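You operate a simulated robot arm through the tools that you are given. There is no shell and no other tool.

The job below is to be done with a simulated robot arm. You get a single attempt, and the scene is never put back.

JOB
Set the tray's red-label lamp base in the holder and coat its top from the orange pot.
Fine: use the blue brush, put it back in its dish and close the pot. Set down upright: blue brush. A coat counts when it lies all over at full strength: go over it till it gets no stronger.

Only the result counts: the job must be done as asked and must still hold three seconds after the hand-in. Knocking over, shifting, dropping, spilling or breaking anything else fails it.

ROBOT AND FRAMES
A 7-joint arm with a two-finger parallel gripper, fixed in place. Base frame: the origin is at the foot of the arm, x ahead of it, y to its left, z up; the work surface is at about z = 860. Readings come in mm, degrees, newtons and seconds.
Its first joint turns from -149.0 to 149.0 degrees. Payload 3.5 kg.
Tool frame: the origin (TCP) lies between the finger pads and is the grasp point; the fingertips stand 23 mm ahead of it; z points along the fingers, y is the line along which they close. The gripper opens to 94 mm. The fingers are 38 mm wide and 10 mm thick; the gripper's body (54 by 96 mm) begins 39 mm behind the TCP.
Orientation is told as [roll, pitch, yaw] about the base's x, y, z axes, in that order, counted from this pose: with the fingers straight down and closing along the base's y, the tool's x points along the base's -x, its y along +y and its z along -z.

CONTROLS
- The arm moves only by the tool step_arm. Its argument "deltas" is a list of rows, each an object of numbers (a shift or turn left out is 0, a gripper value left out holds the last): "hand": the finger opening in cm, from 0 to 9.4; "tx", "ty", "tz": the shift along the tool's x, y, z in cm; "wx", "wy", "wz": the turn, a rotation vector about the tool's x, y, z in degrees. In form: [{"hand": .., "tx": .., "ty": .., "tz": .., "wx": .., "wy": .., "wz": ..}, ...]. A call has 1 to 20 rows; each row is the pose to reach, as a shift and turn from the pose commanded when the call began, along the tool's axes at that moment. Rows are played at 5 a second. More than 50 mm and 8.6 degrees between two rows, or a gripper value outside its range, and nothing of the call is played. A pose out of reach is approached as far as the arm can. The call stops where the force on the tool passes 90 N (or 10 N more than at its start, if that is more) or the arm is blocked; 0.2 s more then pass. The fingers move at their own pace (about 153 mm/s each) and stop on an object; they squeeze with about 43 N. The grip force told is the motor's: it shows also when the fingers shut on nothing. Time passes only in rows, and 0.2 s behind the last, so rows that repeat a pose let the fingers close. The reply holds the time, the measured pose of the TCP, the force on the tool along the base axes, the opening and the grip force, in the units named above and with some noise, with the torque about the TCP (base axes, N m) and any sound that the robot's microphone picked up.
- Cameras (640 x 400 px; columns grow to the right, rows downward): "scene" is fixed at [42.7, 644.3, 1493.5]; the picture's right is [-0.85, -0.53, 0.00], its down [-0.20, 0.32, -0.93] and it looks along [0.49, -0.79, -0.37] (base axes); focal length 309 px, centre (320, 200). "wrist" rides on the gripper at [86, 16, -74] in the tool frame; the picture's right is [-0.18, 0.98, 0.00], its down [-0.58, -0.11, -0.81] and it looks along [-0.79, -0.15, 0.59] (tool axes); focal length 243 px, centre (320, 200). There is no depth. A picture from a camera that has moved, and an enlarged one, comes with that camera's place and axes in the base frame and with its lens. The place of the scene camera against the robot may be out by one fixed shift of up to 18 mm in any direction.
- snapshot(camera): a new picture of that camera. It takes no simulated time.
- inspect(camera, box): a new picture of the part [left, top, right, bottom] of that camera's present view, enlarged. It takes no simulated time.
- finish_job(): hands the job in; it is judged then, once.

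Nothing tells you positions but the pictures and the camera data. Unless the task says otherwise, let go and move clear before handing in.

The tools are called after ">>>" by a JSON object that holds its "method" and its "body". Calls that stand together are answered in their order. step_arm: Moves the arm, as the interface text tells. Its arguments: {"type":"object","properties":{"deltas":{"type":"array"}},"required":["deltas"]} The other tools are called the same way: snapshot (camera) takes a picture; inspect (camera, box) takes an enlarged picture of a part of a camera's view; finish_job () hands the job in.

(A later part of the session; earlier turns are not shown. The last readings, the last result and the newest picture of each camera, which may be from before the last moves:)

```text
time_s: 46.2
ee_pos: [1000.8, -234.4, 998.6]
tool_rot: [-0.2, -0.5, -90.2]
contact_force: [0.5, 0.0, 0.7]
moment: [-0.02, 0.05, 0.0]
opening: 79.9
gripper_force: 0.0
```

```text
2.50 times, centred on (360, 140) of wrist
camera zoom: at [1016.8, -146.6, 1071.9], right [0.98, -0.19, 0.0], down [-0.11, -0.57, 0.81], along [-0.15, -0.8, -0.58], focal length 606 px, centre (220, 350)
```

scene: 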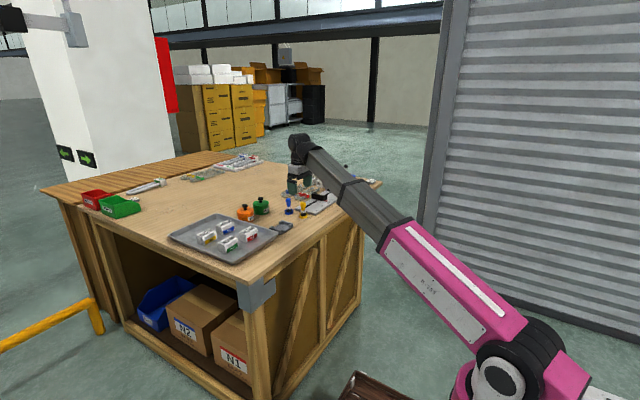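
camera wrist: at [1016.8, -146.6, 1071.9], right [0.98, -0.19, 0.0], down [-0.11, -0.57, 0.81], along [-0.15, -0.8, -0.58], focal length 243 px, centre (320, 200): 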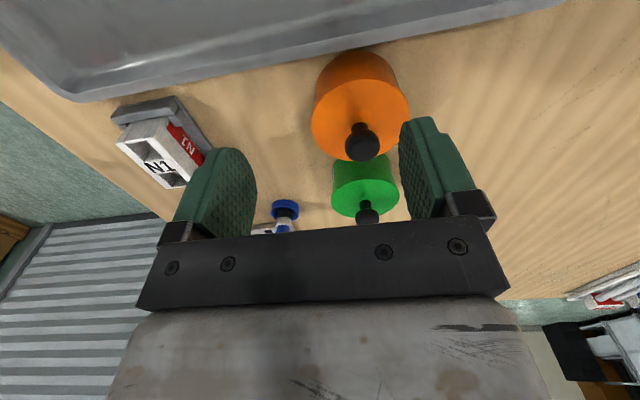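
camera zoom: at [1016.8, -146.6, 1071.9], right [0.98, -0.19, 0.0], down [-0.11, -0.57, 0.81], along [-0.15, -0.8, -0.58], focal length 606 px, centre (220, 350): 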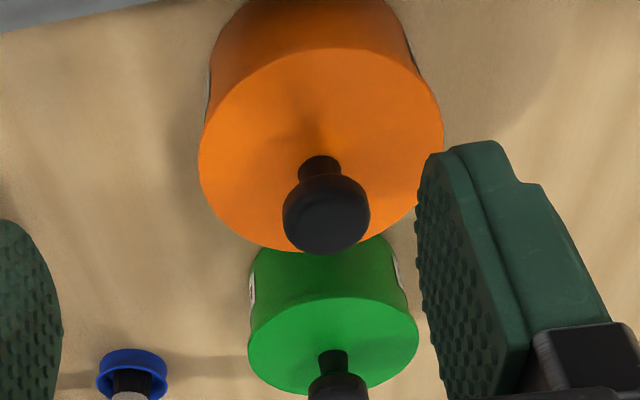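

The orange pot's lid is centred near (1026,-267) with its surface near z≈908 and the knob up to about 943. I'll move over it and refine.

>>> {"method": "step_arm", "body": {"deltas": [{"tx": -0.2, "ty": 0.15, "hand": 6}, {"tx": -0.7, "ty": 0.5}, {"tx": -1.5, "ty": 1.1, "tz": 0.2}, {"tx": -2.3, "ty": 1.8, "tz": 0.5}, {"tx": -2.9, "ty": 2.3, "tz": 0.8}, {"tx": -3.2, "ty": 2.5, "tz": 1}, {"tx": -3.2, "ty": 2.5, "tz": 1}]}}

>>> {"method": "inspect", "body": {"camera": "wrist", "box": [200, 0, 460, 240]}}

>>> {"method": "inspect", "body": {"camera": "scene", "box": [220, 170, 300, 230]}}

```text
time_s: 47.8
ee_pos: [1025.4, -266.6, 988.2]
tool_rot: [-0.1, -0.5, -90.3]
contact_force: [0.2, 0.4, 0.0]
moment: [0.01, -0.01, 0.02]
opening: 60.2
gripper_force: 0.0
```

```text
1.67 times, centred on (330, 120) of wrist
camera zoom: at [1041.5, -179.1, 1061.6], right [0.98, -0.19, 0.0], down [-0.11, -0.57, 0.81], along [-0.15, -0.8, -0.58], focal length 404 px, centre (303, 333)
```

zoom: 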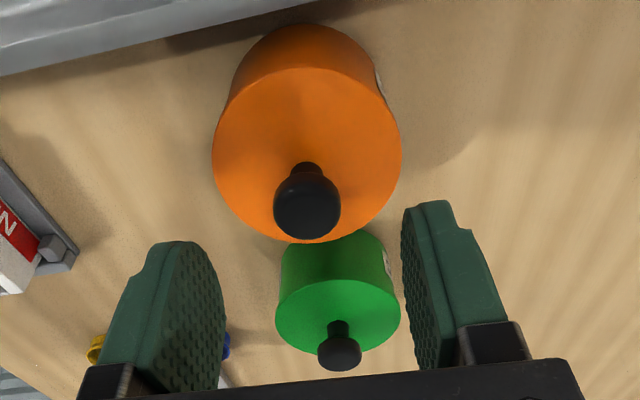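

```text
6.67 times, centred on (260, 200) of scene
camera zoom: at [42.7, 644.3, 1493.5], right [-0.85, -0.53, 0.0], down [-0.2, 0.32, -0.93], along [0.49, -0.79, -0.37], focal length 2062 px, centre (720, 200)
```

zoom: 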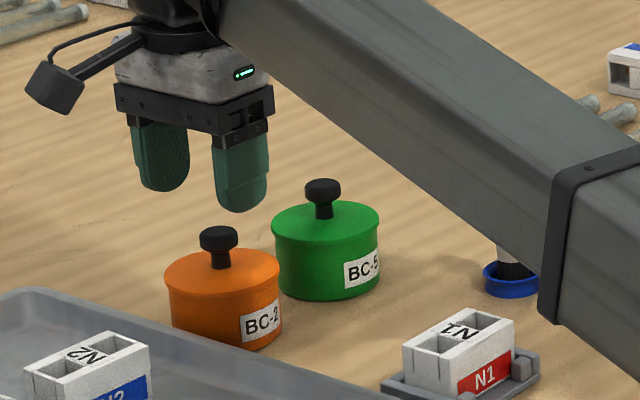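

The knob head triangulates to about (1025.7,-270,934). I'll lower around it and grip.

>>> {"method": "step_arm", "body": {"deltas": [{"tx": -0.15, "tz": 0.3}, {"tx": -0.34, "tz": 1}, {"tx": -0.34, "tz": 2}, {"tx": -0.34, "tz": 3.2}, {"tx": -0.34, "tz": 4.2}, {"tx": -0.34, "tz": 4.9}, {"tx": -0.34, "tz": 5.2}, {"tx": -0.34, "tz": 5.2}]}}

>>> {"method": "inspect", "body": {"camera": "wrist", "box": [200, 0, 460, 240]}}

>>> {"method": "inspect", "body": {"camera": "scene", "box": [220, 170, 300, 230]}}

```text
time_s: 49.6
ee_pos: [1025.1, -270.6, 936.9]
tool_rot: [-0.2, -0.5, -90.2]
contact_force: [0.2, 0.1, 0.5]
moment: [-0.03, 0.03, -0.02]
opening: 60.0
gripper_force: 0.1
```

```text
1.67 times, centred on (330, 120) of wrist
camera zoom: at [1041.6, -182.7, 1009.9], right [0.98, -0.19, 0.0], down [-0.11, -0.57, 0.81], along [-0.15, -0.8, -0.58], focal length 404 px, centre (303, 333)
```

zoom: 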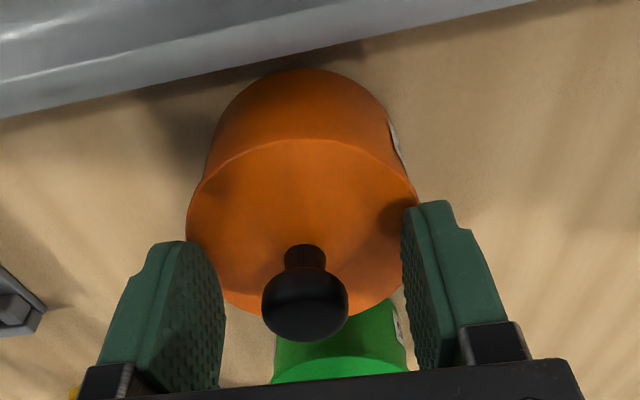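

```text
6.67 times, centred on (260, 200) of scene
camera zoom: at [42.7, 644.3, 1493.5], right [-0.85, -0.53, 0.0], down [-0.2, 0.32, -0.93], along [0.49, -0.79, -0.37], focal length 2062 px, centre (720, 200)
```

zoom: 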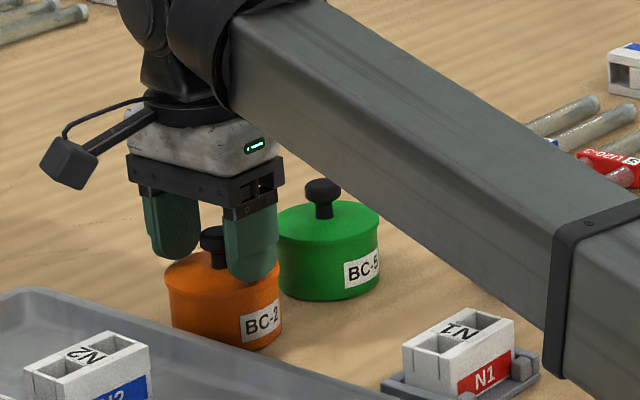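

The knob sits centrally between the fingers. I'll close on it and test with a slow lift.

>>> {"method": "step_arm", "body": {"deltas": [{"hand": 5}, {"hand": 4}, {"hand": 3}, {"hand": 2.2}, {"hand": 0}, {"hand": 0}, {"hand": 0}]}}

>>> {"method": "step_arm", "body": {"deltas": [{"hand": 0, "tz": -0.05}, {"tz": -0.15}, {"tz": -0.3}, {"tz": -0.5}, {"tz": -0.7}, {"tz": -0.9}, {"tz": -1}, {"tz": -1}]}}

>>> {"method": "inspect", "body": {"camera": "scene", "box": [220, 170, 300, 230]}}

>>> {"method": "inspect", "body": {"camera": "wrist", "box": [200, 0, 460, 240]}}

```text
time_s: 51.2
ee_pos: [1025.3, -270.6, 937.1]
tool_rot: [-0.1, -0.4, -90.3]
contact_force: [0.0, 0.2, 1.1]
moment: [0.01, -0.04, 0.0]
opening: 24.3
gripper_force: 43.2
heard: snap
```

```text
time_s: 53.0
ee_pos: [1026.5, -270.1, 947.6]
tool_rot: [-0.2, -0.5, -90.3]
contact_force: [-0.9, -0.1, -0.1]
moment: [-0.02, 0.0, -0.02]
opening: 24.4
gripper_force: 43.4
```

```text
6.67 times, centred on (260, 200) of scene
camera zoom: at [42.7, 644.3, 1493.5], right [-0.85, -0.53, 0.0], down [-0.2, 0.32, -0.93], along [0.49, -0.79, -0.37], focal length 2062 px, centre (720, 200)
```

zoom: 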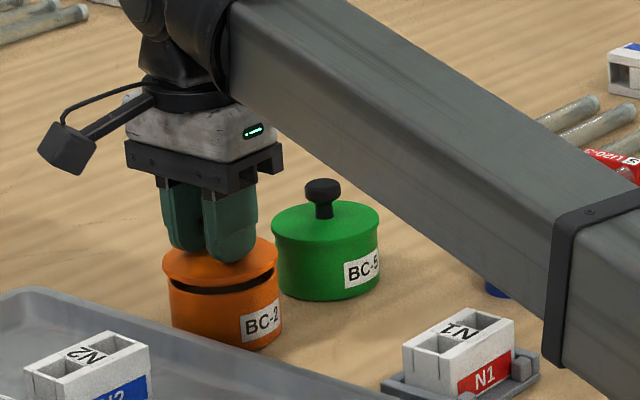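

```text
1.67 times, centred on (330, 120) of wrist
camera zoom: at [1041.6, -182.6, 1020.1], right [0.98, -0.19, 0.0], down [-0.11, -0.57, 0.81], along [-0.15, -0.8, -0.58], focal length 404 px, centre (303, 333)
```

zoom: 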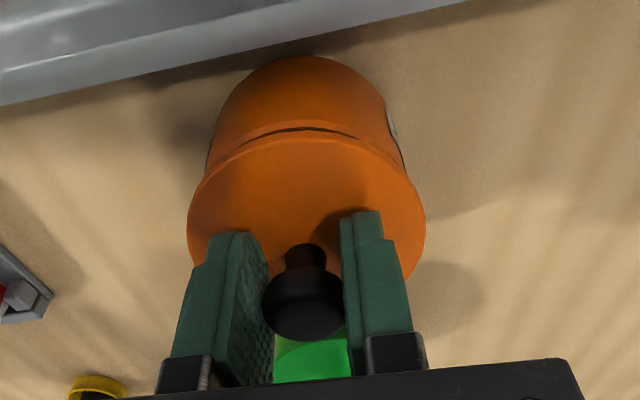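

The lid is coming off cleanly (the "snap" was probably it releasing). I'll raise it well clear and take it to open table at about (925,-345).

>>> {"method": "step_arm", "body": {"deltas": [{"tz": -0.2}, {"tz": -0.6}, {"tz": -1.2}, {"tz": -2}, {"tz": -2.8}, {"tz": -3.6}, {"tz": -4.3}, {"tz": -4.8}, {"tz": -5}, {"tz": -5}]}}

>>> {"method": "inspect", "body": {"camera": "scene", "box": [220, 160, 300, 220]}}

>>> {"method": "inspect", "body": {"camera": "wrist", "box": [200, 0, 460, 240]}}

```text
time_s: 55.2
ee_pos: [1025.7, -269.5, 997.2]
tool_rot: [-0.1, -0.5, -90.3]
contact_force: [-0.5, -0.3, -0.4]
moment: [0.01, 0.03, 0.0]
opening: 24.6
gripper_force: 42.7
```

```text
6.67 times, centred on (260, 190) of scene
camera zoom: at [42.7, 644.3, 1493.5], right [-0.85, -0.53, 0.0], down [-0.2, 0.32, -0.93], along [0.49, -0.79, -0.37], focal length 2062 px, centre (720, 267)
```

zoom: 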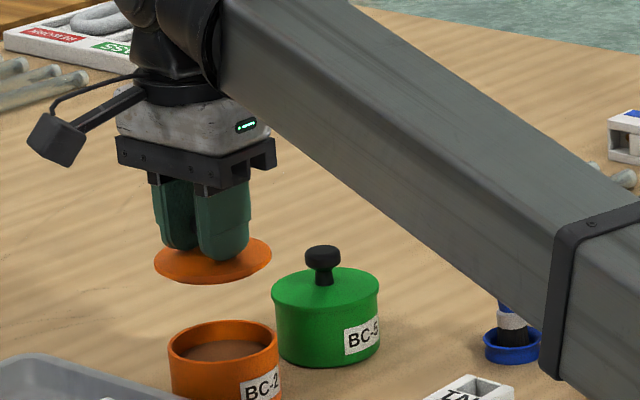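

```text
1.67 times, centred on (330, 120) of wrist
camera zoom: at [1041.9, -182.3, 1070.2], right [0.98, -0.19, 0.0], down [-0.11, -0.57, 0.81], along [-0.15, -0.8, -0.58], focal length 404 px, centre (303, 333)
```

zoom: 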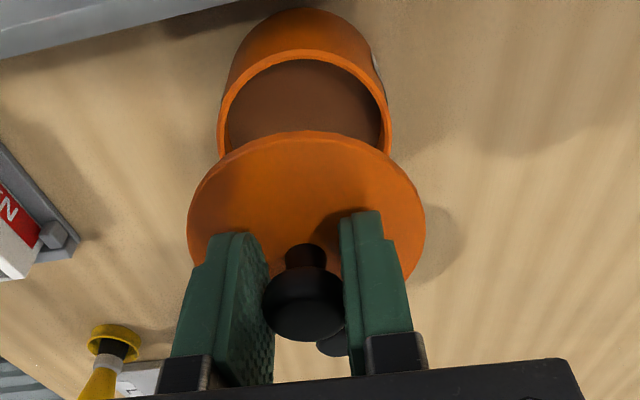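

The lid is off and the pot holds liquid. I'm carrying the lid level to its set-down spot.

>>> {"method": "step_arm", "body": {"deltas": [{"tx": -0.2, "ty": -0.3}, {"tx": -0.7, "ty": -0.9}, {"tx": -1.4, "ty": -1.9}, {"tx": -2.3, "ty": -3.1}, {"tx": -3.3, "ty": -4.4}, {"tx": -4.3, "ty": -5.7}, {"tx": -5.3, "ty": -7}, {"tx": -6.2, "ty": -8.2}, {"tx": -6.9, "ty": -9.2}, {"tx": -7.35, "ty": -9.8}, {"tx": -7.5, "ty": -10}, {"tx": -7.5, "ty": -10}]}}

>>> {"method": "snapshot", "body": {"camera": "wrist"}}

>>> {"method": "inspect", "body": {"camera": "scene", "box": [220, 160, 340, 250]}}

```text
time_s: 57.8
ee_pos: [923.8, -344.4, 995.7]
tool_rot: [-0.1, -0.5, -90.3]
contact_force: [-0.1, 0.1, -1.2]
moment: [-0.02, 0.05, 0.0]
opening: 24.5
gripper_force: 42.8
```

```text
taken
camera wrist: at [940.9, -256.9, 1070.9], right [0.98, -0.19, 0.0], down [-0.11, -0.57, 0.81], along [-0.15, -0.8, -0.58], focal length 243 px, centre (320, 200)
```

wrist: 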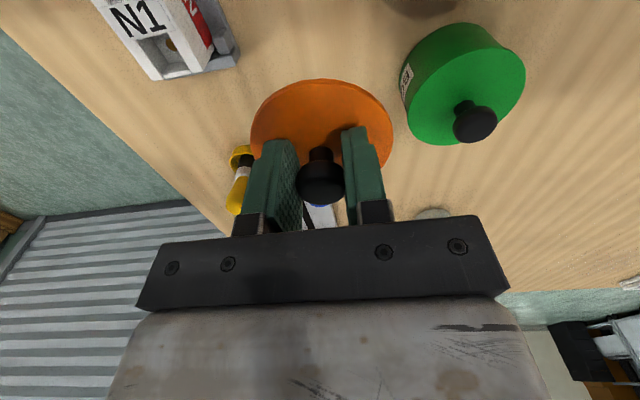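

```text
4.44 times, centred on (280, 205) of scene
camera zoom: at [42.7, 644.3, 1493.5], right [-0.85, -0.53, 0.0], down [-0.2, 0.32, -0.93], along [0.49, -0.79, -0.37], focal length 1374 px, centre (498, 178)
```

zoom: 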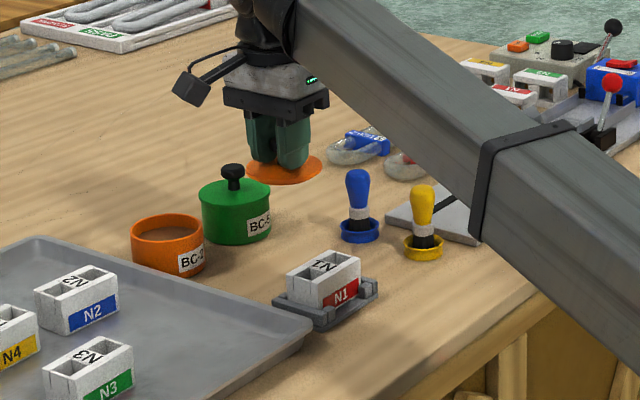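

The spot below is clear of the brush dish, green pot and holder. I'll lower the lid until it gently touches.

>>> {"method": "step_arm", "body": {"deltas": [{"tz": 0.3}, {"tz": 1}, {"tz": 2}, {"tz": 3.4}, {"tz": 4.9}, {"tz": 6.3}, {"tz": 7.5}, {"tz": 8.3}, {"tz": 8.8}, {"tz": 9}, {"tz": 9}]}}

>>> {"method": "inspect", "body": {"camera": "scene", "box": [240, 180, 310, 225]}}

```text
time_s: 60.2
ee_pos: [924.5, -345.9, 907.0]
tool_rot: [0.0, -0.4, -90.3]
contact_force: [-0.8, -0.9, -0.6]
moment: [-0.01, -0.01, 0.0]
opening: 24.3
gripper_force: 43.1
```

```text
8.89 times, centred on (275, 202) of scene
camera zoom: at [42.7, 644.3, 1493.5], right [-0.85, -0.53, 0.0], down [-0.2, 0.32, -0.93], along [0.49, -0.79, -0.37], focal length 2749 px, centre (720, 178)
```

zoom: 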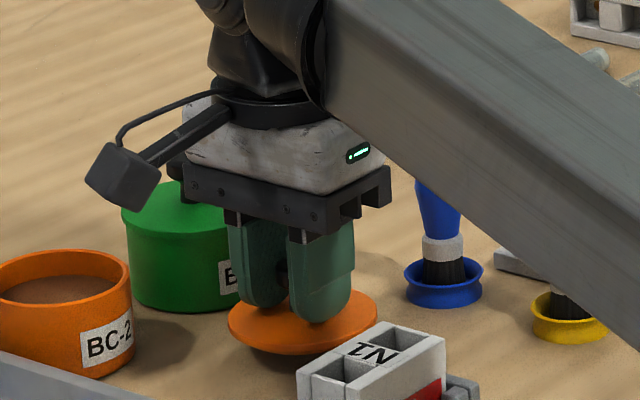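

>>> {"method": "step_arm", "body": {"deltas": [{"tz": 0.1}, {"tz": 0.3}, {"tz": 0.5}, {"tz": 0.7}, {"tz": 0.8}, {"tz": 0.8}]}}

```text
time_s: 61.6
ee_pos: [924.7, -345.9, 898.7]
tool_rot: [-0.1, -0.5, -90.3]
contact_force: [1.0, -0.1, -0.9]
moment: [0.0, 0.0, 0.02]
opening: 24.5
gripper_force: 43.0
```

>>> {"method": "step_arm", "body": {"deltas": [{"tz": 0.05}, {"tz": 0.12}, {"tz": 0.2}, {"tz": 0.25}, {"tz": 0.25}]}}

>>> {"method": "inspect", "body": {"camera": "scene", "box": [250, 190, 300, 220]}}

```text
time_s: 62.8
ee_pos: [924.5, -345.9, 897.2]
tool_rot: [-0.1, -0.5, -90.4]
contact_force: [-0.3, 0.1, -0.3]
moment: [0.0, 0.01, -0.01]
opening: 24.0
gripper_force: 43.4
```

```text
12.80 times, centred on (275, 205) of scene
camera zoom: at [42.7, 644.3, 1493.5], right [-0.85, -0.53, 0.0], down [-0.2, 0.32, -0.93], along [0.49, -0.79, -0.37], focal length 3958 px, centre (896, 136)
```

zoom: 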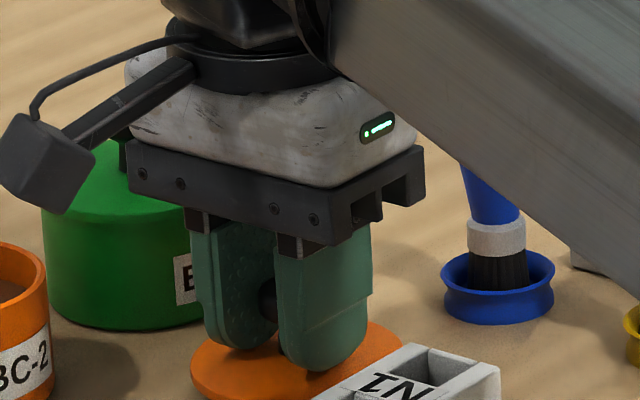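

>>> {"method": "step_arm", "body": {"deltas": [{"tz": 0.05}, {"tz": 0.1}, {"tz": 0.15}, {"tz": 0.2}, {"tz": 0.2}]}}

```text
time_s: 64.0
ee_pos: [924.7, -344.4, 895.3]
tool_rot: [0.0, -0.4, -90.2]
contact_force: [-1.0, -0.1, 10.4]
moment: [-0.06, -0.01, 0.0]
opening: 24.3
gripper_force: 43.3
```

The lid touched down with 10 N. I'll ease off slightly, open gently and rise.

>>> {"method": "step_arm", "body": {"deltas": [{"tz": -0.04}, {"tz": -0.04, "hand": 2.6}, {"tz": -0.04, "hand": 3.2}, {"tz": -0.04, "hand": 4}, {"tz": -0.04, "hand": 5}, {"tz": -0.04, "hand": 6}]}}

>>> {"method": "step_arm", "body": {"deltas": [{"tz": -0.3}, {"tz": -1}, {"tz": -2}, {"tz": -3.5}, {"tz": -5}, {"tz": -6.5}, {"tz": -8}, {"tz": -9}, {"tz": -9.5}, {"tz": -9.5}]}}

>>> {"method": "inspect", "body": {"camera": "scene", "box": [230, 170, 330, 235]}}

>>> {"method": "snapshot", "body": {"camera": "wrist"}}

```text
time_s: 65.4
ee_pos: [925.2, -345.0, 895.6]
tool_rot: [-0.1, -0.5, -90.3]
contact_force: [-0.2, -0.5, 0.0]
moment: [0.03, 0.01, -0.02]
opening: 60.2
gripper_force: 0.0
```

```text
time_s: 67.6
ee_pos: [924.7, -344.9, 990.2]
tool_rot: [-0.2, -0.5, -90.3]
contact_force: [0.0, -0.1, -0.9]
moment: [-0.01, -0.02, 0.0]
opening: 59.8
gripper_force: 0.1
```

```text
6.15 times, centred on (280, 202) of scene
camera zoom: at [42.7, 644.3, 1493.5], right [-0.85, -0.53, 0.0], down [-0.2, 0.32, -0.93], along [0.49, -0.79, -0.37], focal length 1903 px, centre (566, 185)
```

zoom: 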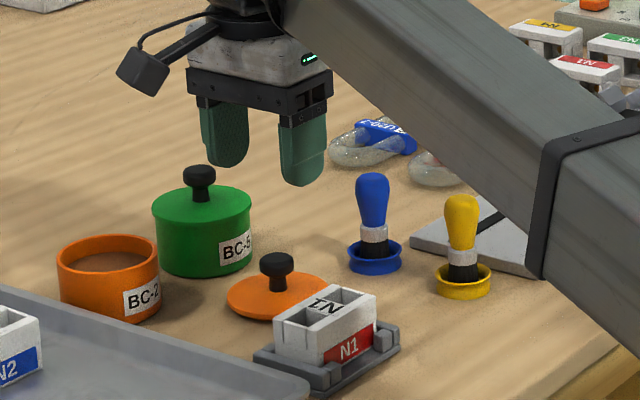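

```text
taken
camera wrist: at [941.1, -257.2, 1063.8], right [0.98, -0.19, 0.0], down [-0.11, -0.57, 0.81], along [-0.15, -0.8, -0.58], focal length 243 px, centre (320, 200)
```

wrist: 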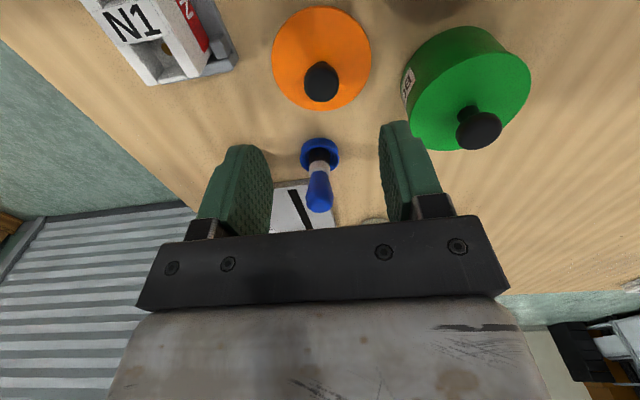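

The lid rests flat on the table. I'll zoom in on the blue brush.

>>> {"method": "inspect", "body": {"camera": "wrist", "box": [270, 120, 370, 230]}}

>>> {"method": "inspect", "body": {"camera": "scene", "box": [275, 190, 315, 220]}}

```text
3.64 times, centred on (320, 175) of wrist
camera zoom: at [941.1, -257.2, 1063.8], right [0.98, -0.19, 0.0], down [-0.11, -0.57, 0.81], along [-0.15, -0.8, -0.58], focal length 882 px, centre (320, 291)
```

zoom: 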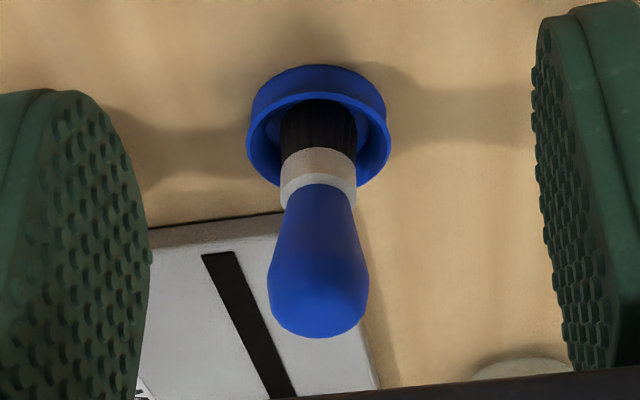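

```text
13.33 times, centred on (295, 205) of scene
camera zoom: at [42.7, 644.3, 1493.5], right [-0.85, -0.53, 0.0], down [-0.2, 0.32, -0.93], along [0.49, -0.79, -0.37], focal length 4123 px, centre (653, 133)
```

zoom: 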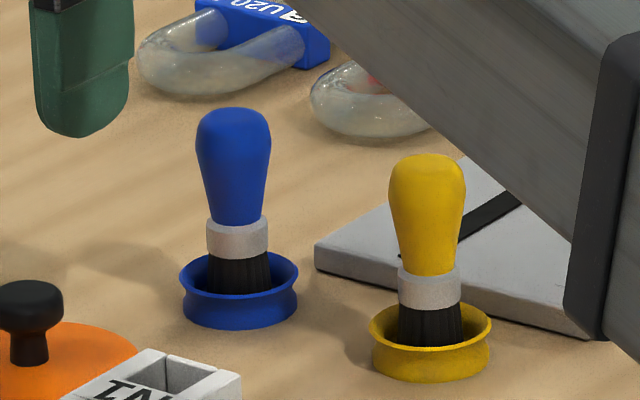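

The blue brush stands at about (907,-437) with its top near z≈938. I'll move above it.

>>> {"method": "step_arm", "body": {"deltas": [{"tx": -0.3, "ty": -0.05}, {"tx": -1, "ty": -0.2}, {"tx": -2.1, "ty": -0.4}, {"tx": -3.4, "ty": -0.65}, {"tx": -4.8, "ty": -0.9}, {"tx": -6.2, "ty": -1.2}, {"tx": -7.5, "ty": -1.45}, {"tx": -8.5, "ty": -1.6}, {"tx": -9, "ty": -1.7}, {"tx": -9.2, "ty": -1.75}, {"tx": -9.2, "ty": -1.75}]}}

>>> {"method": "inspect", "body": {"camera": "wrist", "box": [200, 0, 460, 240]}}

>>> {"method": "inspect", "body": {"camera": "scene", "box": [250, 170, 350, 235]}}

```text
time_s: 70.0
ee_pos: [907.2, -437.6, 990.3]
tool_rot: [-0.1, -0.5, -90.2]
contact_force: [-0.9, 0.7, 0.1]
moment: [-0.01, -0.03, -0.01]
opening: 59.9
gripper_force: 0.1
```

```text
1.67 times, centred on (330, 120) of wrist
camera zoom: at [923.0, -349.0, 1064.4], right [0.98, -0.19, 0.0], down [-0.11, -0.57, 0.81], along [-0.15, -0.8, -0.58], focal length 404 px, centre (303, 333)
```

zoom: 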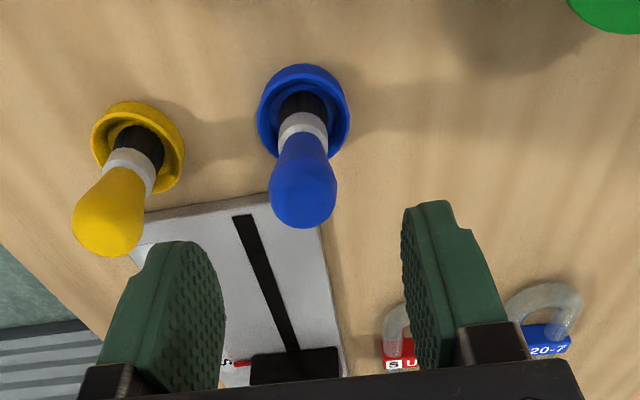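

```text
6.15 times, centred on (300, 202) of scene
camera zoom: at [42.7, 644.3, 1493.5], right [-0.85, -0.53, 0.0], down [-0.2, 0.32, -0.93], along [0.49, -0.79, -0.37], focal length 1903 px, centre (443, 185)
```

zoom: 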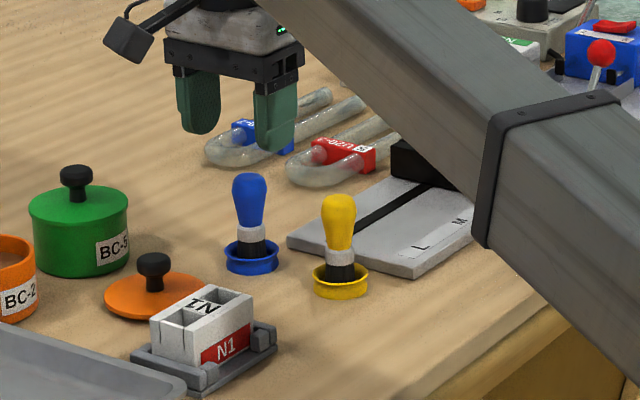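

The brush axis triangulates to about (906.5,-436.5). I'll go down around the handle.

>>> {"method": "step_arm", "body": {"deltas": [{"tx": 0.08, "ty": -0.05, "tz": 0.3}, {"tx": 0.1, "ty": -0.05, "tz": 1}, {"tx": 0.1, "ty": -0.05, "tz": 2.1}, {"tx": 0.1, "ty": -0.05, "tz": 3.4}, {"tx": 0.1, "ty": -0.05, "tz": 4.7}, {"tx": 0.1, "ty": -0.05, "tz": 5.7}, {"tx": 0.1, "ty": -0.05, "tz": 6.3}, {"tx": 0.1, "ty": -0.05, "tz": 6.5}, {"tx": 0.1, "ty": -0.05, "tz": 6.5}]}}

>>> {"method": "inspect", "body": {"camera": "wrist", "box": [200, 0, 460, 240]}}

>>> {"method": "inspect", "body": {"camera": "scene", "box": [260, 180, 330, 225]}}

```text
time_s: 72.0
ee_pos: [906.2, -435.8, 925.5]
tool_rot: [-0.1, -0.5, -90.3]
contact_force: [0.2, 0.8, -0.1]
moment: [-0.01, -0.04, -0.01]
opening: 59.7
gripper_force: 0.0
```

```text
1.67 times, centred on (330, 120) of wrist
camera zoom: at [922.5, -348.2, 999.6], right [0.98, -0.19, 0.0], down [-0.11, -0.57, 0.81], along [-0.15, -0.8, -0.58], focal length 404 px, centre (303, 333)
```

zoom: 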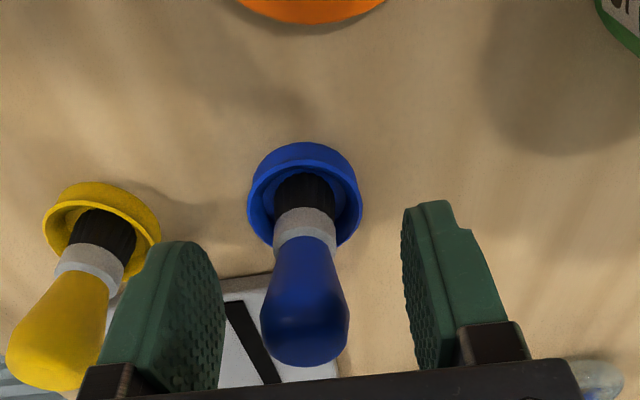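

```text
8.89 times, centred on (295, 202) of scene
camera zoom: at [42.7, 644.3, 1493.5], right [-0.85, -0.53, 0.0], down [-0.2, 0.32, -0.93], along [0.49, -0.79, -0.37], focal length 2749 px, centre (542, 178)
```

zoom: 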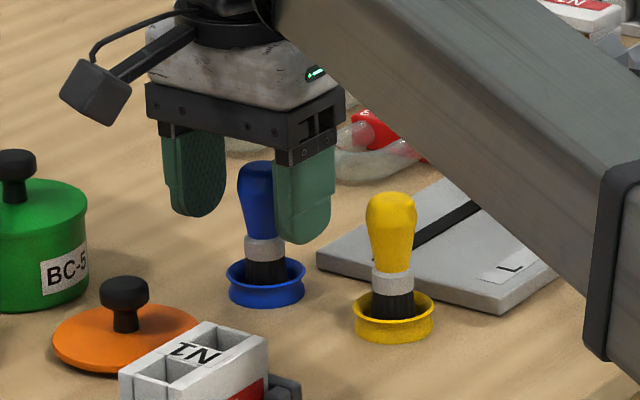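

Centred. I'll close gently on the handle.

>>> {"method": "step_arm", "body": {"deltas": [{"hand": 5}, {"hand": 4}, {"hand": 3.4}, {"hand": 3}, {"hand": 2.6}, {"hand": 2}, {"hand": 0}, {"hand": 0}, {"hand": 0}]}}

>>> {"method": "inspect", "body": {"camera": "wrist", "box": [200, 0, 460, 240]}}

```text
time_s: 74.0
ee_pos: [907.2, -435.5, 926.4]
tool_rot: [-0.1, -0.5, -90.2]
contact_force: [0.3, -0.4, 0.0]
moment: [0.0, -0.04, 0.01]
opening: 25.7
gripper_force: 42.9
```

```text
1.67 times, centred on (330, 120) of wrist
camera zoom: at [922.5, -348.2, 999.7], right [0.98, -0.19, 0.0], down [-0.11, -0.57, 0.81], along [-0.15, -0.8, -0.58], focal length 404 px, centre (303, 333)
```

zoom: 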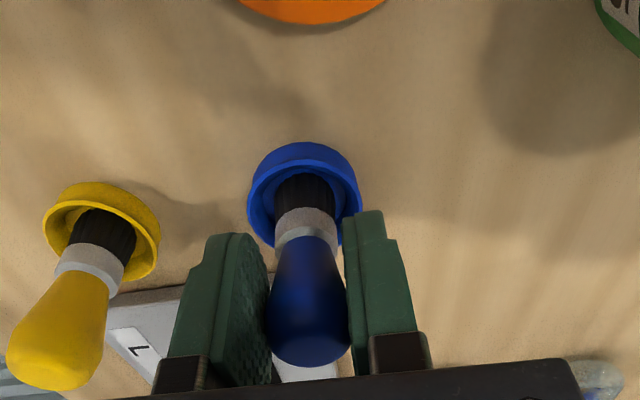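

Gripped at 25.7 mm. I'll lift slowly.

>>> {"method": "step_arm", "body": {"deltas": [{"hand": 0, "tz": -0.05}, {"tz": -0.2}, {"tz": -0.4}, {"tz": -0.7}, {"tz": -1}, {"tz": -1.4}, {"tz": -1.8}, {"tz": -2.2}, {"tz": -2.4}, {"tz": -2.4}]}}

>>> {"method": "inspect", "body": {"camera": "wrist", "box": [200, 0, 460, 240]}}

>>> {"method": "inspect", "body": {"camera": "scene", "box": [260, 180, 330, 225]}}

```text
time_s: 76.2
ee_pos: [906.1, -435.0, 950.0]
tool_rot: [-0.1, -0.5, -90.4]
contact_force: [0.3, 1.1, -0.9]
moment: [0.0, 0.04, 0.02]
opening: 26.0
gripper_force: 43.3
```

```text
1.67 times, centred on (330, 120) of wrist
camera zoom: at [922.4, -348.0, 1023.8], right [0.98, -0.19, 0.0], down [-0.11, -0.57, 0.81], along [-0.15, -0.8, -0.58], focal length 404 px, centre (303, 333)
```

zoom: 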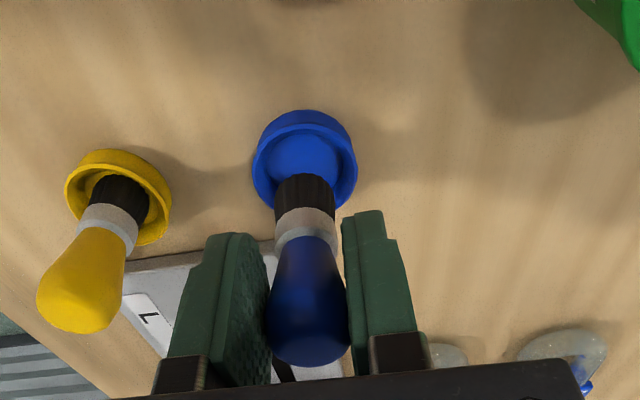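

```text
8.89 times, centred on (295, 202) of scene
camera zoom: at [42.7, 644.3, 1493.5], right [-0.85, -0.53, 0.0], down [-0.2, 0.32, -0.93], along [0.49, -0.79, -0.37], focal length 2749 px, centre (542, 178)
```

zoom: 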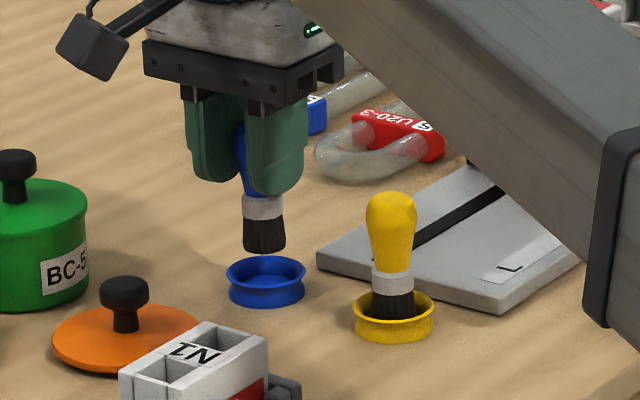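

The brush is held firmly with its bristles free, and its tip is about 50–58 mm below the TCP. I'm carrying it high to above the open orange pot.

>>> {"method": "step_arm", "body": {"deltas": [{"tz": -0.4}, {"tz": -1.4}, {"tz": -2.8}, {"tz": -4, "tx": 0.3, "ty": 0.2}, {"tz": -4.8, "tx": 1, "ty": 0.7}, {"tz": -5, "tx": 2.1, "ty": 1.5}, {"tz": -5, "tx": 3.5, "ty": 2.5}, {"tz": -5, "tx": 5, "ty": 3.6}, {"tz": -5, "tx": 6.6, "ty": 4.7}, {"tz": -5, "tx": 8.2, "ty": 5.9}, {"tz": -5, "tx": 9.8, "ty": 7}, {"tz": -5, "tx": 11.4, "ty": 8.2}, {"tz": -5, "tx": 13, "ty": 9.3}, {"tz": -5, "tx": 14.4, "ty": 10.3}, {"tz": -5, "tx": 15.5, "ty": 11.1}, {"tz": -5, "tx": 16.3, "ty": 11.7}, {"tz": -5, "tx": 16.6, "ty": 11.88}, {"tz": -5, "tx": 16.6, "ty": 11.88}]}}

>>> {"method": "inspect", "body": {"camera": "wrist", "box": [200, 0, 460, 240]}}

>>> {"method": "inspect", "body": {"camera": "scene", "box": [210, 170, 290, 230]}}

```text
time_s: 80.0
ee_pos: [1027.3, -270.2, 998.3]
tool_rot: [-0.1, -0.5, -90.3]
contact_force: [0.2, 0.5, -0.4]
moment: [0.01, 0.0, 0.0]
opening: 25.9
gripper_force: 42.7
```

```text
1.67 times, centred on (330, 120) of wrist
camera zoom: at [1042.3, -182.3, 1072.2], right [0.98, -0.19, 0.0], down [-0.11, -0.57, 0.81], along [-0.15, -0.8, -0.58], focal length 404 px, centre (303, 333)
```

zoom: 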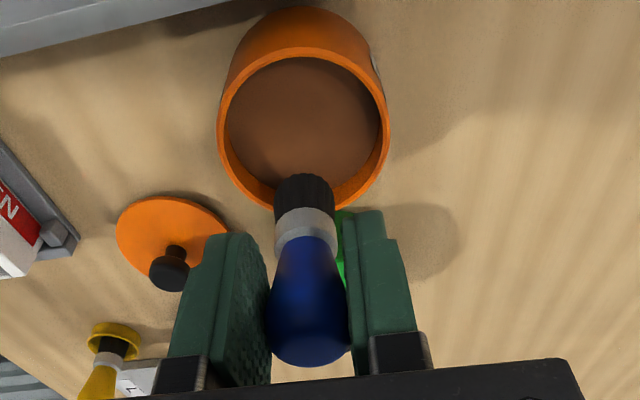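

```text
6.67 times, centred on (250, 200) of scene
camera zoom: at [42.7, 644.3, 1493.5], right [-0.85, -0.53, 0.0], down [-0.2, 0.32, -0.93], along [0.49, -0.79, -0.37], focal length 2062 px, centre (787, 200)
```

zoom: 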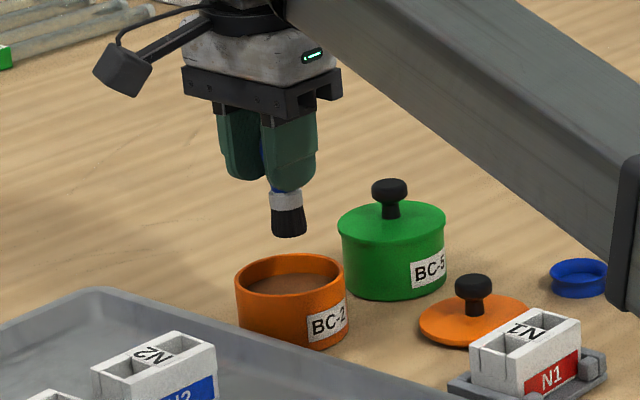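

The brush is centred over the pot. I'll dip it down to TCP z≈931, which keeps the fingertips above the rim.

>>> {"method": "step_arm", "body": {"deltas": [{"tz": 0.3}, {"tz": 1}, {"tz": 2}, {"tz": 3.2}, {"tz": 4.4}, {"tz": 5.4}, {"tz": 6.1}, {"tz": 6.5}, {"tz": 6.7}, {"tz": 6.7}, {"tz": 6.7}]}}

>>> {"method": "inspect", "body": {"camera": "scene", "box": [220, 185, 280, 225]}}

>>> {"method": "inspect", "body": {"camera": "wrist", "box": [200, 0, 460, 240]}}

```text
time_s: 82.4
ee_pos: [1025.4, -269.8, 932.6]
tool_rot: [0.0, -0.5, -90.3]
contact_force: [-3.2, 0.6, 34.8]
moment: [-0.4, -0.06, -0.05]
opening: 25.9
gripper_force: 42.8
```

```text
10.00 times, centred on (250, 205) of scene
camera zoom: at [42.7, 644.3, 1493.5], right [-0.85, -0.53, 0.0], down [-0.2, 0.32, -0.93], along [0.49, -0.79, -0.37], focal length 3092 px, centre (1020, 150)
```

zoom: 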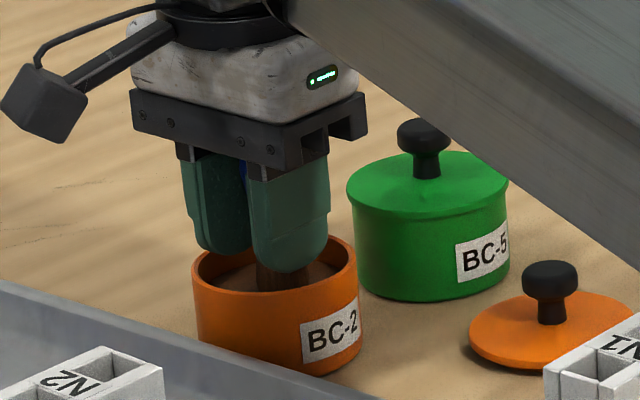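

```text
1.67 times, centred on (330, 120) of wrist
camera zoom: at [1041.5, -182.4, 1006.3], right [0.98, -0.19, 0.0], down [-0.11, -0.57, 0.81], along [-0.15, -0.8, -0.58], focal length 404 px, centre (303, 333)
```

zoom: 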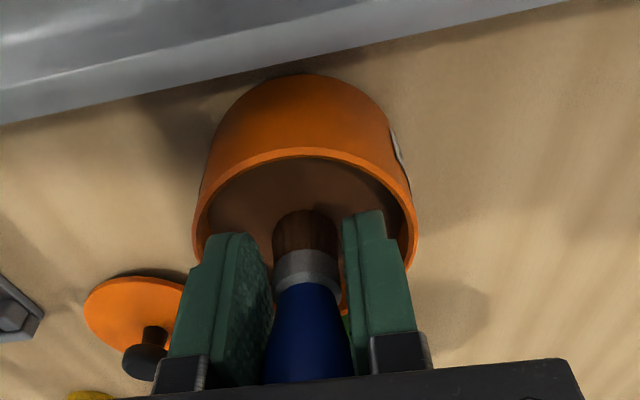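

The bristles reached the paint and are now brown, but I pressed harder than I meant to (35 N) and the handle slid up a bit in the fingers. I'll raise gently and check.

>>> {"method": "step_arm", "body": {"deltas": [{"tz": -0.1}, {"tz": -0.3}, {"tz": -0.7}, {"tz": -1.3}, {"tz": -2.1}, {"tz": -3}, {"tz": -4}, {"tz": -5}, {"tz": -5.8}, {"tz": -6.2}, {"tz": -6.3}, {"tz": -6.3}]}}

>>> {"method": "inspect", "body": {"camera": "wrist", "box": [200, 0, 460, 240]}}

>>> {"method": "inspect", "body": {"camera": "scene", "box": [220, 170, 280, 215]}}

```text
time_s: 85.0
ee_pos: [1026.1, -268.5, 994.2]
tool_rot: [-0.1, -0.5, -90.3]
contact_force: [-0.4, 0.3, -0.2]
moment: [-0.02, 0.02, 0.0]
opening: 26.0
gripper_force: 43.1
```

```text
1.67 times, centred on (330, 120) of wrist
camera zoom: at [1042.6, -182.1, 1067.9], right [0.98, -0.19, 0.0], down [-0.11, -0.57, 0.81], along [-0.15, -0.8, -0.58], focal length 404 px, centre (303, 333)
```

zoom: 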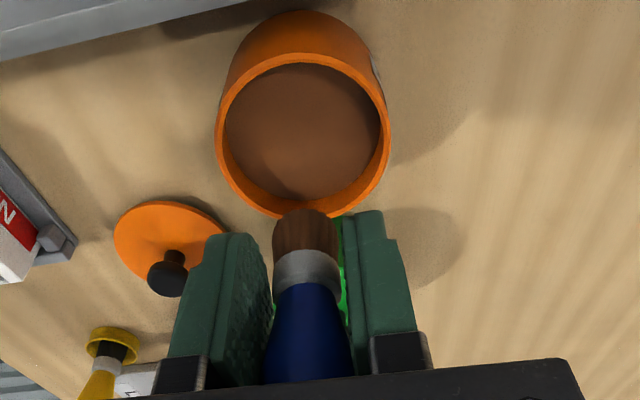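

```text
8.89 times, centred on (250, 192) of scene
camera zoom: at [42.7, 644.3, 1493.5], right [-0.85, -0.53, 0.0], down [-0.2, 0.32, -0.93], along [0.49, -0.79, -0.37], focal length 2749 px, centre (942, 267)
```

zoom: 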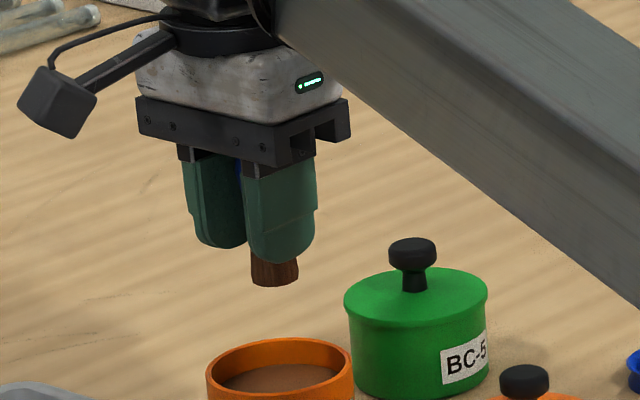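

The brush is loaded, and its tip is now about 40 mm below the TCP. I'm moving it over N1, whose top I expect at z≈904.

>>> {"method": "step_arm", "body": {"deltas": [{"ty": -0.3}, {"ty": -1.1}, {"ty": -2.3}, {"ty": -3.9}, {"ty": -5.6}, {"ty": -7.4}, {"ty": -9.2}, {"ty": -11, "tx": 0.1}, {"ty": -12.8, "tx": 0.2}, {"ty": -14.6, "tx": 0.3}, {"ty": -16.4, "tx": 0.4}, {"ty": -18, "tx": 0.5}, {"ty": -19.2, "tx": 0.5, "tz": 0.3}, {"ty": -20, "tx": 0.5, "tz": 1}, {"ty": -20.5, "tx": 0.5, "tz": 2}, {"ty": -20.6, "tx": 0.5, "tz": 2.7}, {"ty": -20.6, "tx": 0.5, "tz": 3}, {"ty": -20.6, "tx": 0.5, "tz": 3}]}}

>>> {"method": "inspect", "body": {"camera": "wrist", "box": [200, 0, 460, 240]}}

>>> {"method": "inspect", "body": {"camera": "scene", "box": [250, 190, 310, 235]}}

```text
time_s: 88.8
ee_pos: [819.7, -263.9, 964.0]
tool_rot: [0.0, -0.5, -90.3]
contact_force: [-0.5, -0.2, -0.6]
moment: [0.0, -0.01, -0.02]
opening: 26.0
gripper_force: 42.9
```

```text
1.67 times, centred on (330, 120) of wrist
camera zoom: at [836.3, -176.6, 1038.0], right [0.98, -0.19, 0.0], down [-0.11, -0.57, 0.81], along [-0.15, -0.8, -0.58], focal length 404 px, centre (303, 333)
```

zoom: 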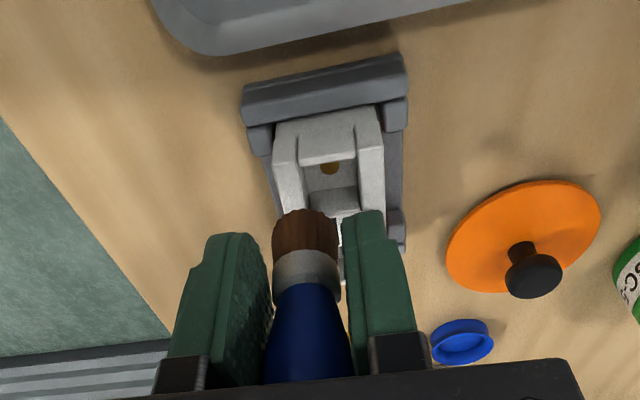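

```text
8.89 times, centred on (280, 212) of scene
camera zoom: at [42.7, 644.3, 1493.5], right [-0.85, -0.53, 0.0], down [-0.2, 0.32, -0.93], along [0.49, -0.79, -0.37], focal length 2749 px, centre (676, 89)
```

zoom: 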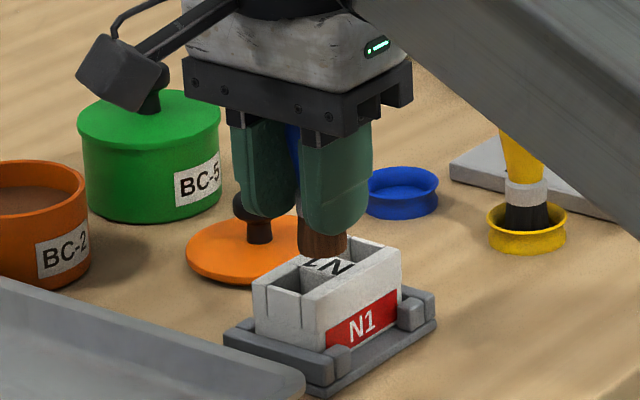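

>>> {"method": "step_arm", "body": {"deltas": [{"tz": 0.2}, {"tz": 0.6}, {"tz": 1}, {"tz": 1.4}, {"tz": 1.5}, {"tz": 1.5}]}}

>>> {"method": "inspect", "body": {"camera": "scene", "box": [265, 205, 305, 235]}}

```text
time_s: 90.2
ee_pos: [819.9, -264.9, 949.9]
tool_rot: [0.0, -0.5, -90.3]
contact_force: [1.3, 0.2, -0.7]
moment: [-0.04, 0.01, -0.01]
opening: 25.9
gripper_force: 42.7
```

```text
13.33 times, centred on (285, 220) of scene
camera zoom: at [42.7, 644.3, 1493.5], right [-0.85, -0.53, 0.0], down [-0.2, 0.32, -0.93], along [0.49, -0.79, -0.37], focal length 4123 px, centre (787, -67)
```

zoom: 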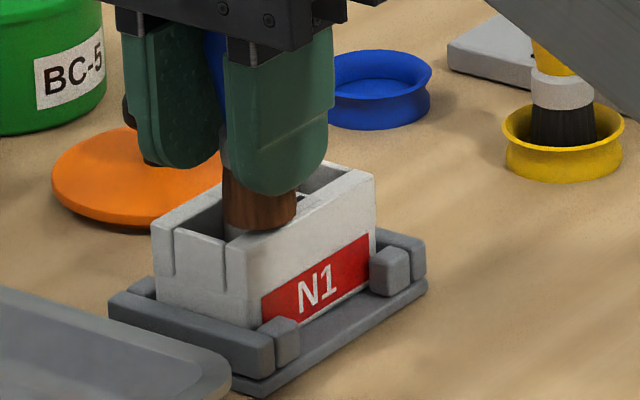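

>>> {"method": "step_arm", "body": {"deltas": [{"tz": 0.1}, {"tz": 0.2}, {"tz": 0.3}, {"tz": 0.3}]}}

```text
time_s: 91.2
ee_pos: [819.4, -264.0, 946.4]
tool_rot: [-0.1, -0.5, -90.3]
contact_force: [-0.4, 1.0, 2.8]
moment: [-0.02, -0.04, -0.01]
opening: 25.9
gripper_force: 42.7
```

Light contact at TCP≈946.5. I'll make a first stroke along -y.

>>> {"method": "step_arm", "body": {"deltas": [{"tz": 0.04}, {"tz": 0.06, "tx": 0.3}, {"tz": 0.06, "tx": 0.6}, {"tz": 0.06, "tx": 0.3}, {"tz": 0.06, "tx": -0.2}, {"tz": 0.06, "tx": -0.8}, {"tz": 0.06, "tx": -1.4}, {"tz": 0.06, "tx": -2}, {"tz": 0.06, "tx": -2.6}, {"tz": 0.06, "tx": -3.2}, {"tz": 0.06, "tx": -3.8}, {"tz": 0.06, "tx": -4.4}, {"tz": 0.06, "tx": -5}, {"tz": 0.06, "tx": -5.4}, {"tz": 0.06, "tx": -5.4}]}}

>>> {"method": "inspect", "body": {"camera": "wrist", "box": [200, 0, 460, 240]}}

>>> {"method": "inspect", "body": {"camera": "scene", "box": [265, 205, 305, 235]}}

```text
time_s: 94.4
ee_pos: [819.4, -319.0, 947.5]
tool_rot: [-0.1, -0.5, -90.2]
contact_force: [-0.6, 2.3, 11.6]
moment: [0.12, 0.04, -0.02]
opening: 25.8
gripper_force: 42.9
```

```text
1.67 times, centred on (330, 120) of wrist
camera zoom: at [835.5, -231.0, 1020.7], right [0.98, -0.19, 0.0], down [-0.11, -0.57, 0.81], along [-0.15, -0.8, -0.58], focal length 404 px, centre (303, 333)
```

zoom: 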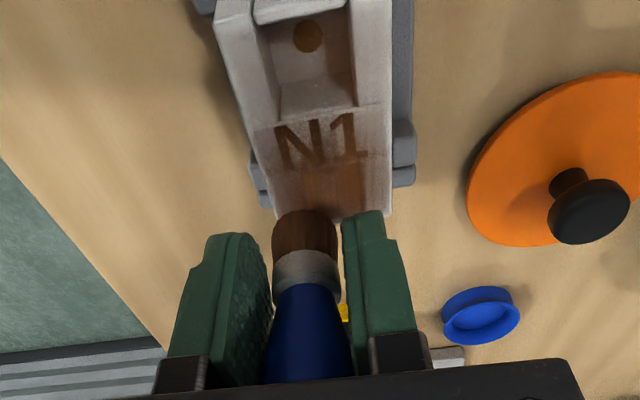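

```text
13.33 times, centred on (285, 220) of scene
camera zoom: at [42.7, 644.3, 1493.5], right [-0.85, -0.53, 0.0], down [-0.2, 0.32, -0.93], along [0.49, -0.79, -0.37], focal length 4123 px, centre (787, -67)
```

zoom: 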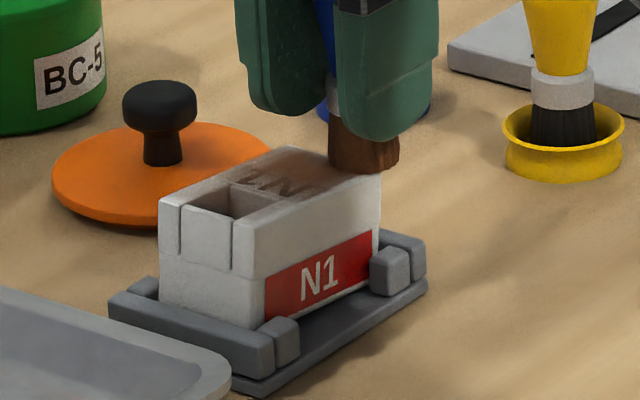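

The stroke left brown paint. I'll zoom in to see how it lies.

>>> {"method": "inspect", "body": {"camera": "wrist", "box": [270, 0, 390, 140]}}

>>> {"method": "inspect", "body": {"camera": "scene", "box": [272, 212, 296, 228]}}

```text
2.86 times, centred on (330, 70) of wrist
camera zoom: at [835.5, -231.0, 1020.7], right [0.98, -0.19, 0.0], down [-0.11, -0.57, 0.81], along [-0.15, -0.8, -0.58], focal length 693 px, centre (291, 571)
```

zoom: 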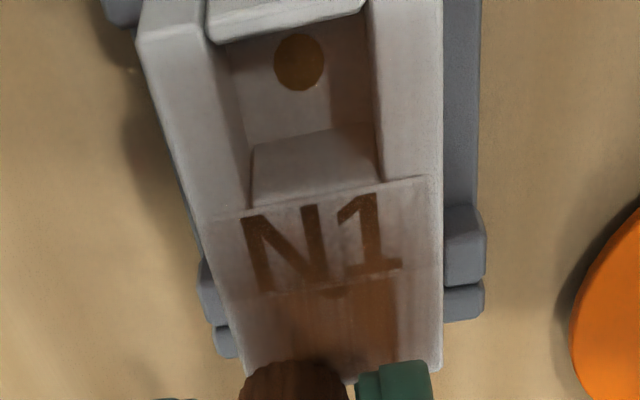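

```text
16.00 times, centred on (284, 220) of scene
camera zoom: at [42.7, 644.3, 1493.5], right [-0.85, -0.53, 0.0], down [-0.2, 0.32, -0.93], along [0.49, -0.79, -0.37], focal length 4948 px, centre (896, -120)
```

zoom: 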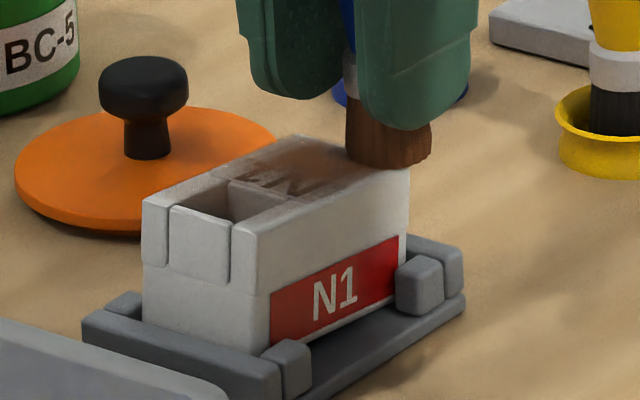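

The film shows over the -y half, fading out along the rest. I'll do more lanes covering the full width.

>>> {"method": "step_arm", "body": {"deltas": [{"ty": 0.3}, {"ty": 0.7}, {"ty": 1.1}, {"ty": 1.1, "tx": 0.3}, {"ty": 1.1, "tx": 0.9}, {"ty": 1.1, "tx": 1.5}, {"ty": 1.1, "tx": 2.1}, {"ty": 1.1, "tx": 2.7}, {"ty": 1.1, "tx": 3.3}, {"ty": 1.1, "tx": 3.9}, {"ty": 1.1, "tx": 4.5}, {"ty": 1.1, "tx": 5.1}, {"ty": 1.1, "tx": 5.7}, {"ty": 1.1, "tx": 6.1}, {"ty": 1.5, "tx": 6.1}, {"ty": 1.9, "tx": 6.1}, {"ty": 2.2, "tx": 6.1}]}}

>>> {"method": "step_arm", "body": {"deltas": [{"tx": -0.3}, {"tx": -0.9}, {"tx": -1.5}, {"tx": -2.1}, {"tx": -2.7}, {"tx": -3.3}, {"tx": -3.9}, {"tx": -4.5}, {"tx": -5.1}, {"tx": -5.7}, {"tx": -6.1}, {"tx": -6.1}]}}

>>> {"method": "inspect", "body": {"camera": "wrist", "box": [270, 0, 390, 140]}}

>>> {"method": "inspect", "body": {"camera": "scene", "box": [272, 212, 296, 228]}}

```text
time_s: 98.0
ee_pos: [841.8, -257.4, 946.6]
tool_rot: [-0.2, -0.5, -90.3]
contact_force: [-4.0, 0.1, 15.1]
moment: [-0.04, 0.18, -0.04]
opening: 25.5
gripper_force: 42.8
```

```text
time_s: 100.6
ee_pos: [841.8, -318.0, 946.9]
tool_rot: [-0.1, -0.5, -90.3]
contact_force: [0.3, 1.4, 7.4]
moment: [0.09, -0.02, -0.01]
opening: 25.8
gripper_force: 42.9
```

```text
2.86 times, centred on (330, 70) of wrist
camera zoom: at [857.9, -230.5, 1020.1], right [0.98, -0.19, 0.0], down [-0.11, -0.57, 0.81], along [-0.15, -0.8, -0.58], focal length 693 px, centre (291, 571)
```

zoom: 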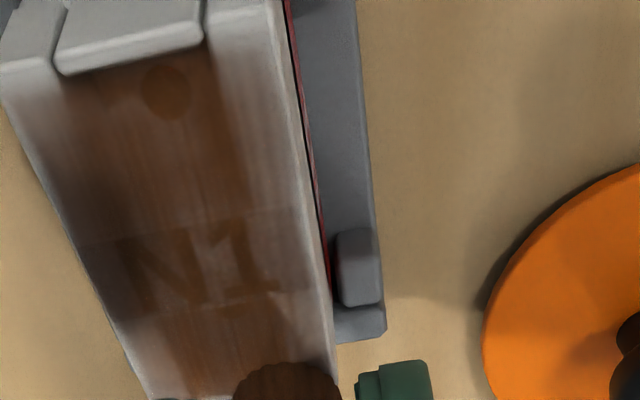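

```text
16.00 times, centred on (284, 220) of scene
camera zoom: at [42.7, 644.3, 1493.5], right [-0.85, -0.53, 0.0], down [-0.2, 0.32, -0.93], along [0.49, -0.79, -0.37], focal length 4948 px, centre (896, -120)
```

zoom: 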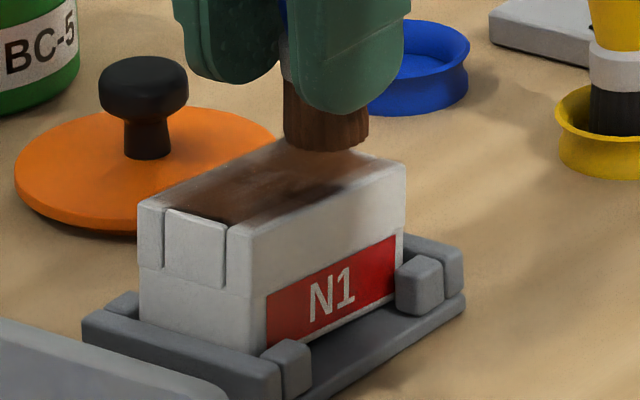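

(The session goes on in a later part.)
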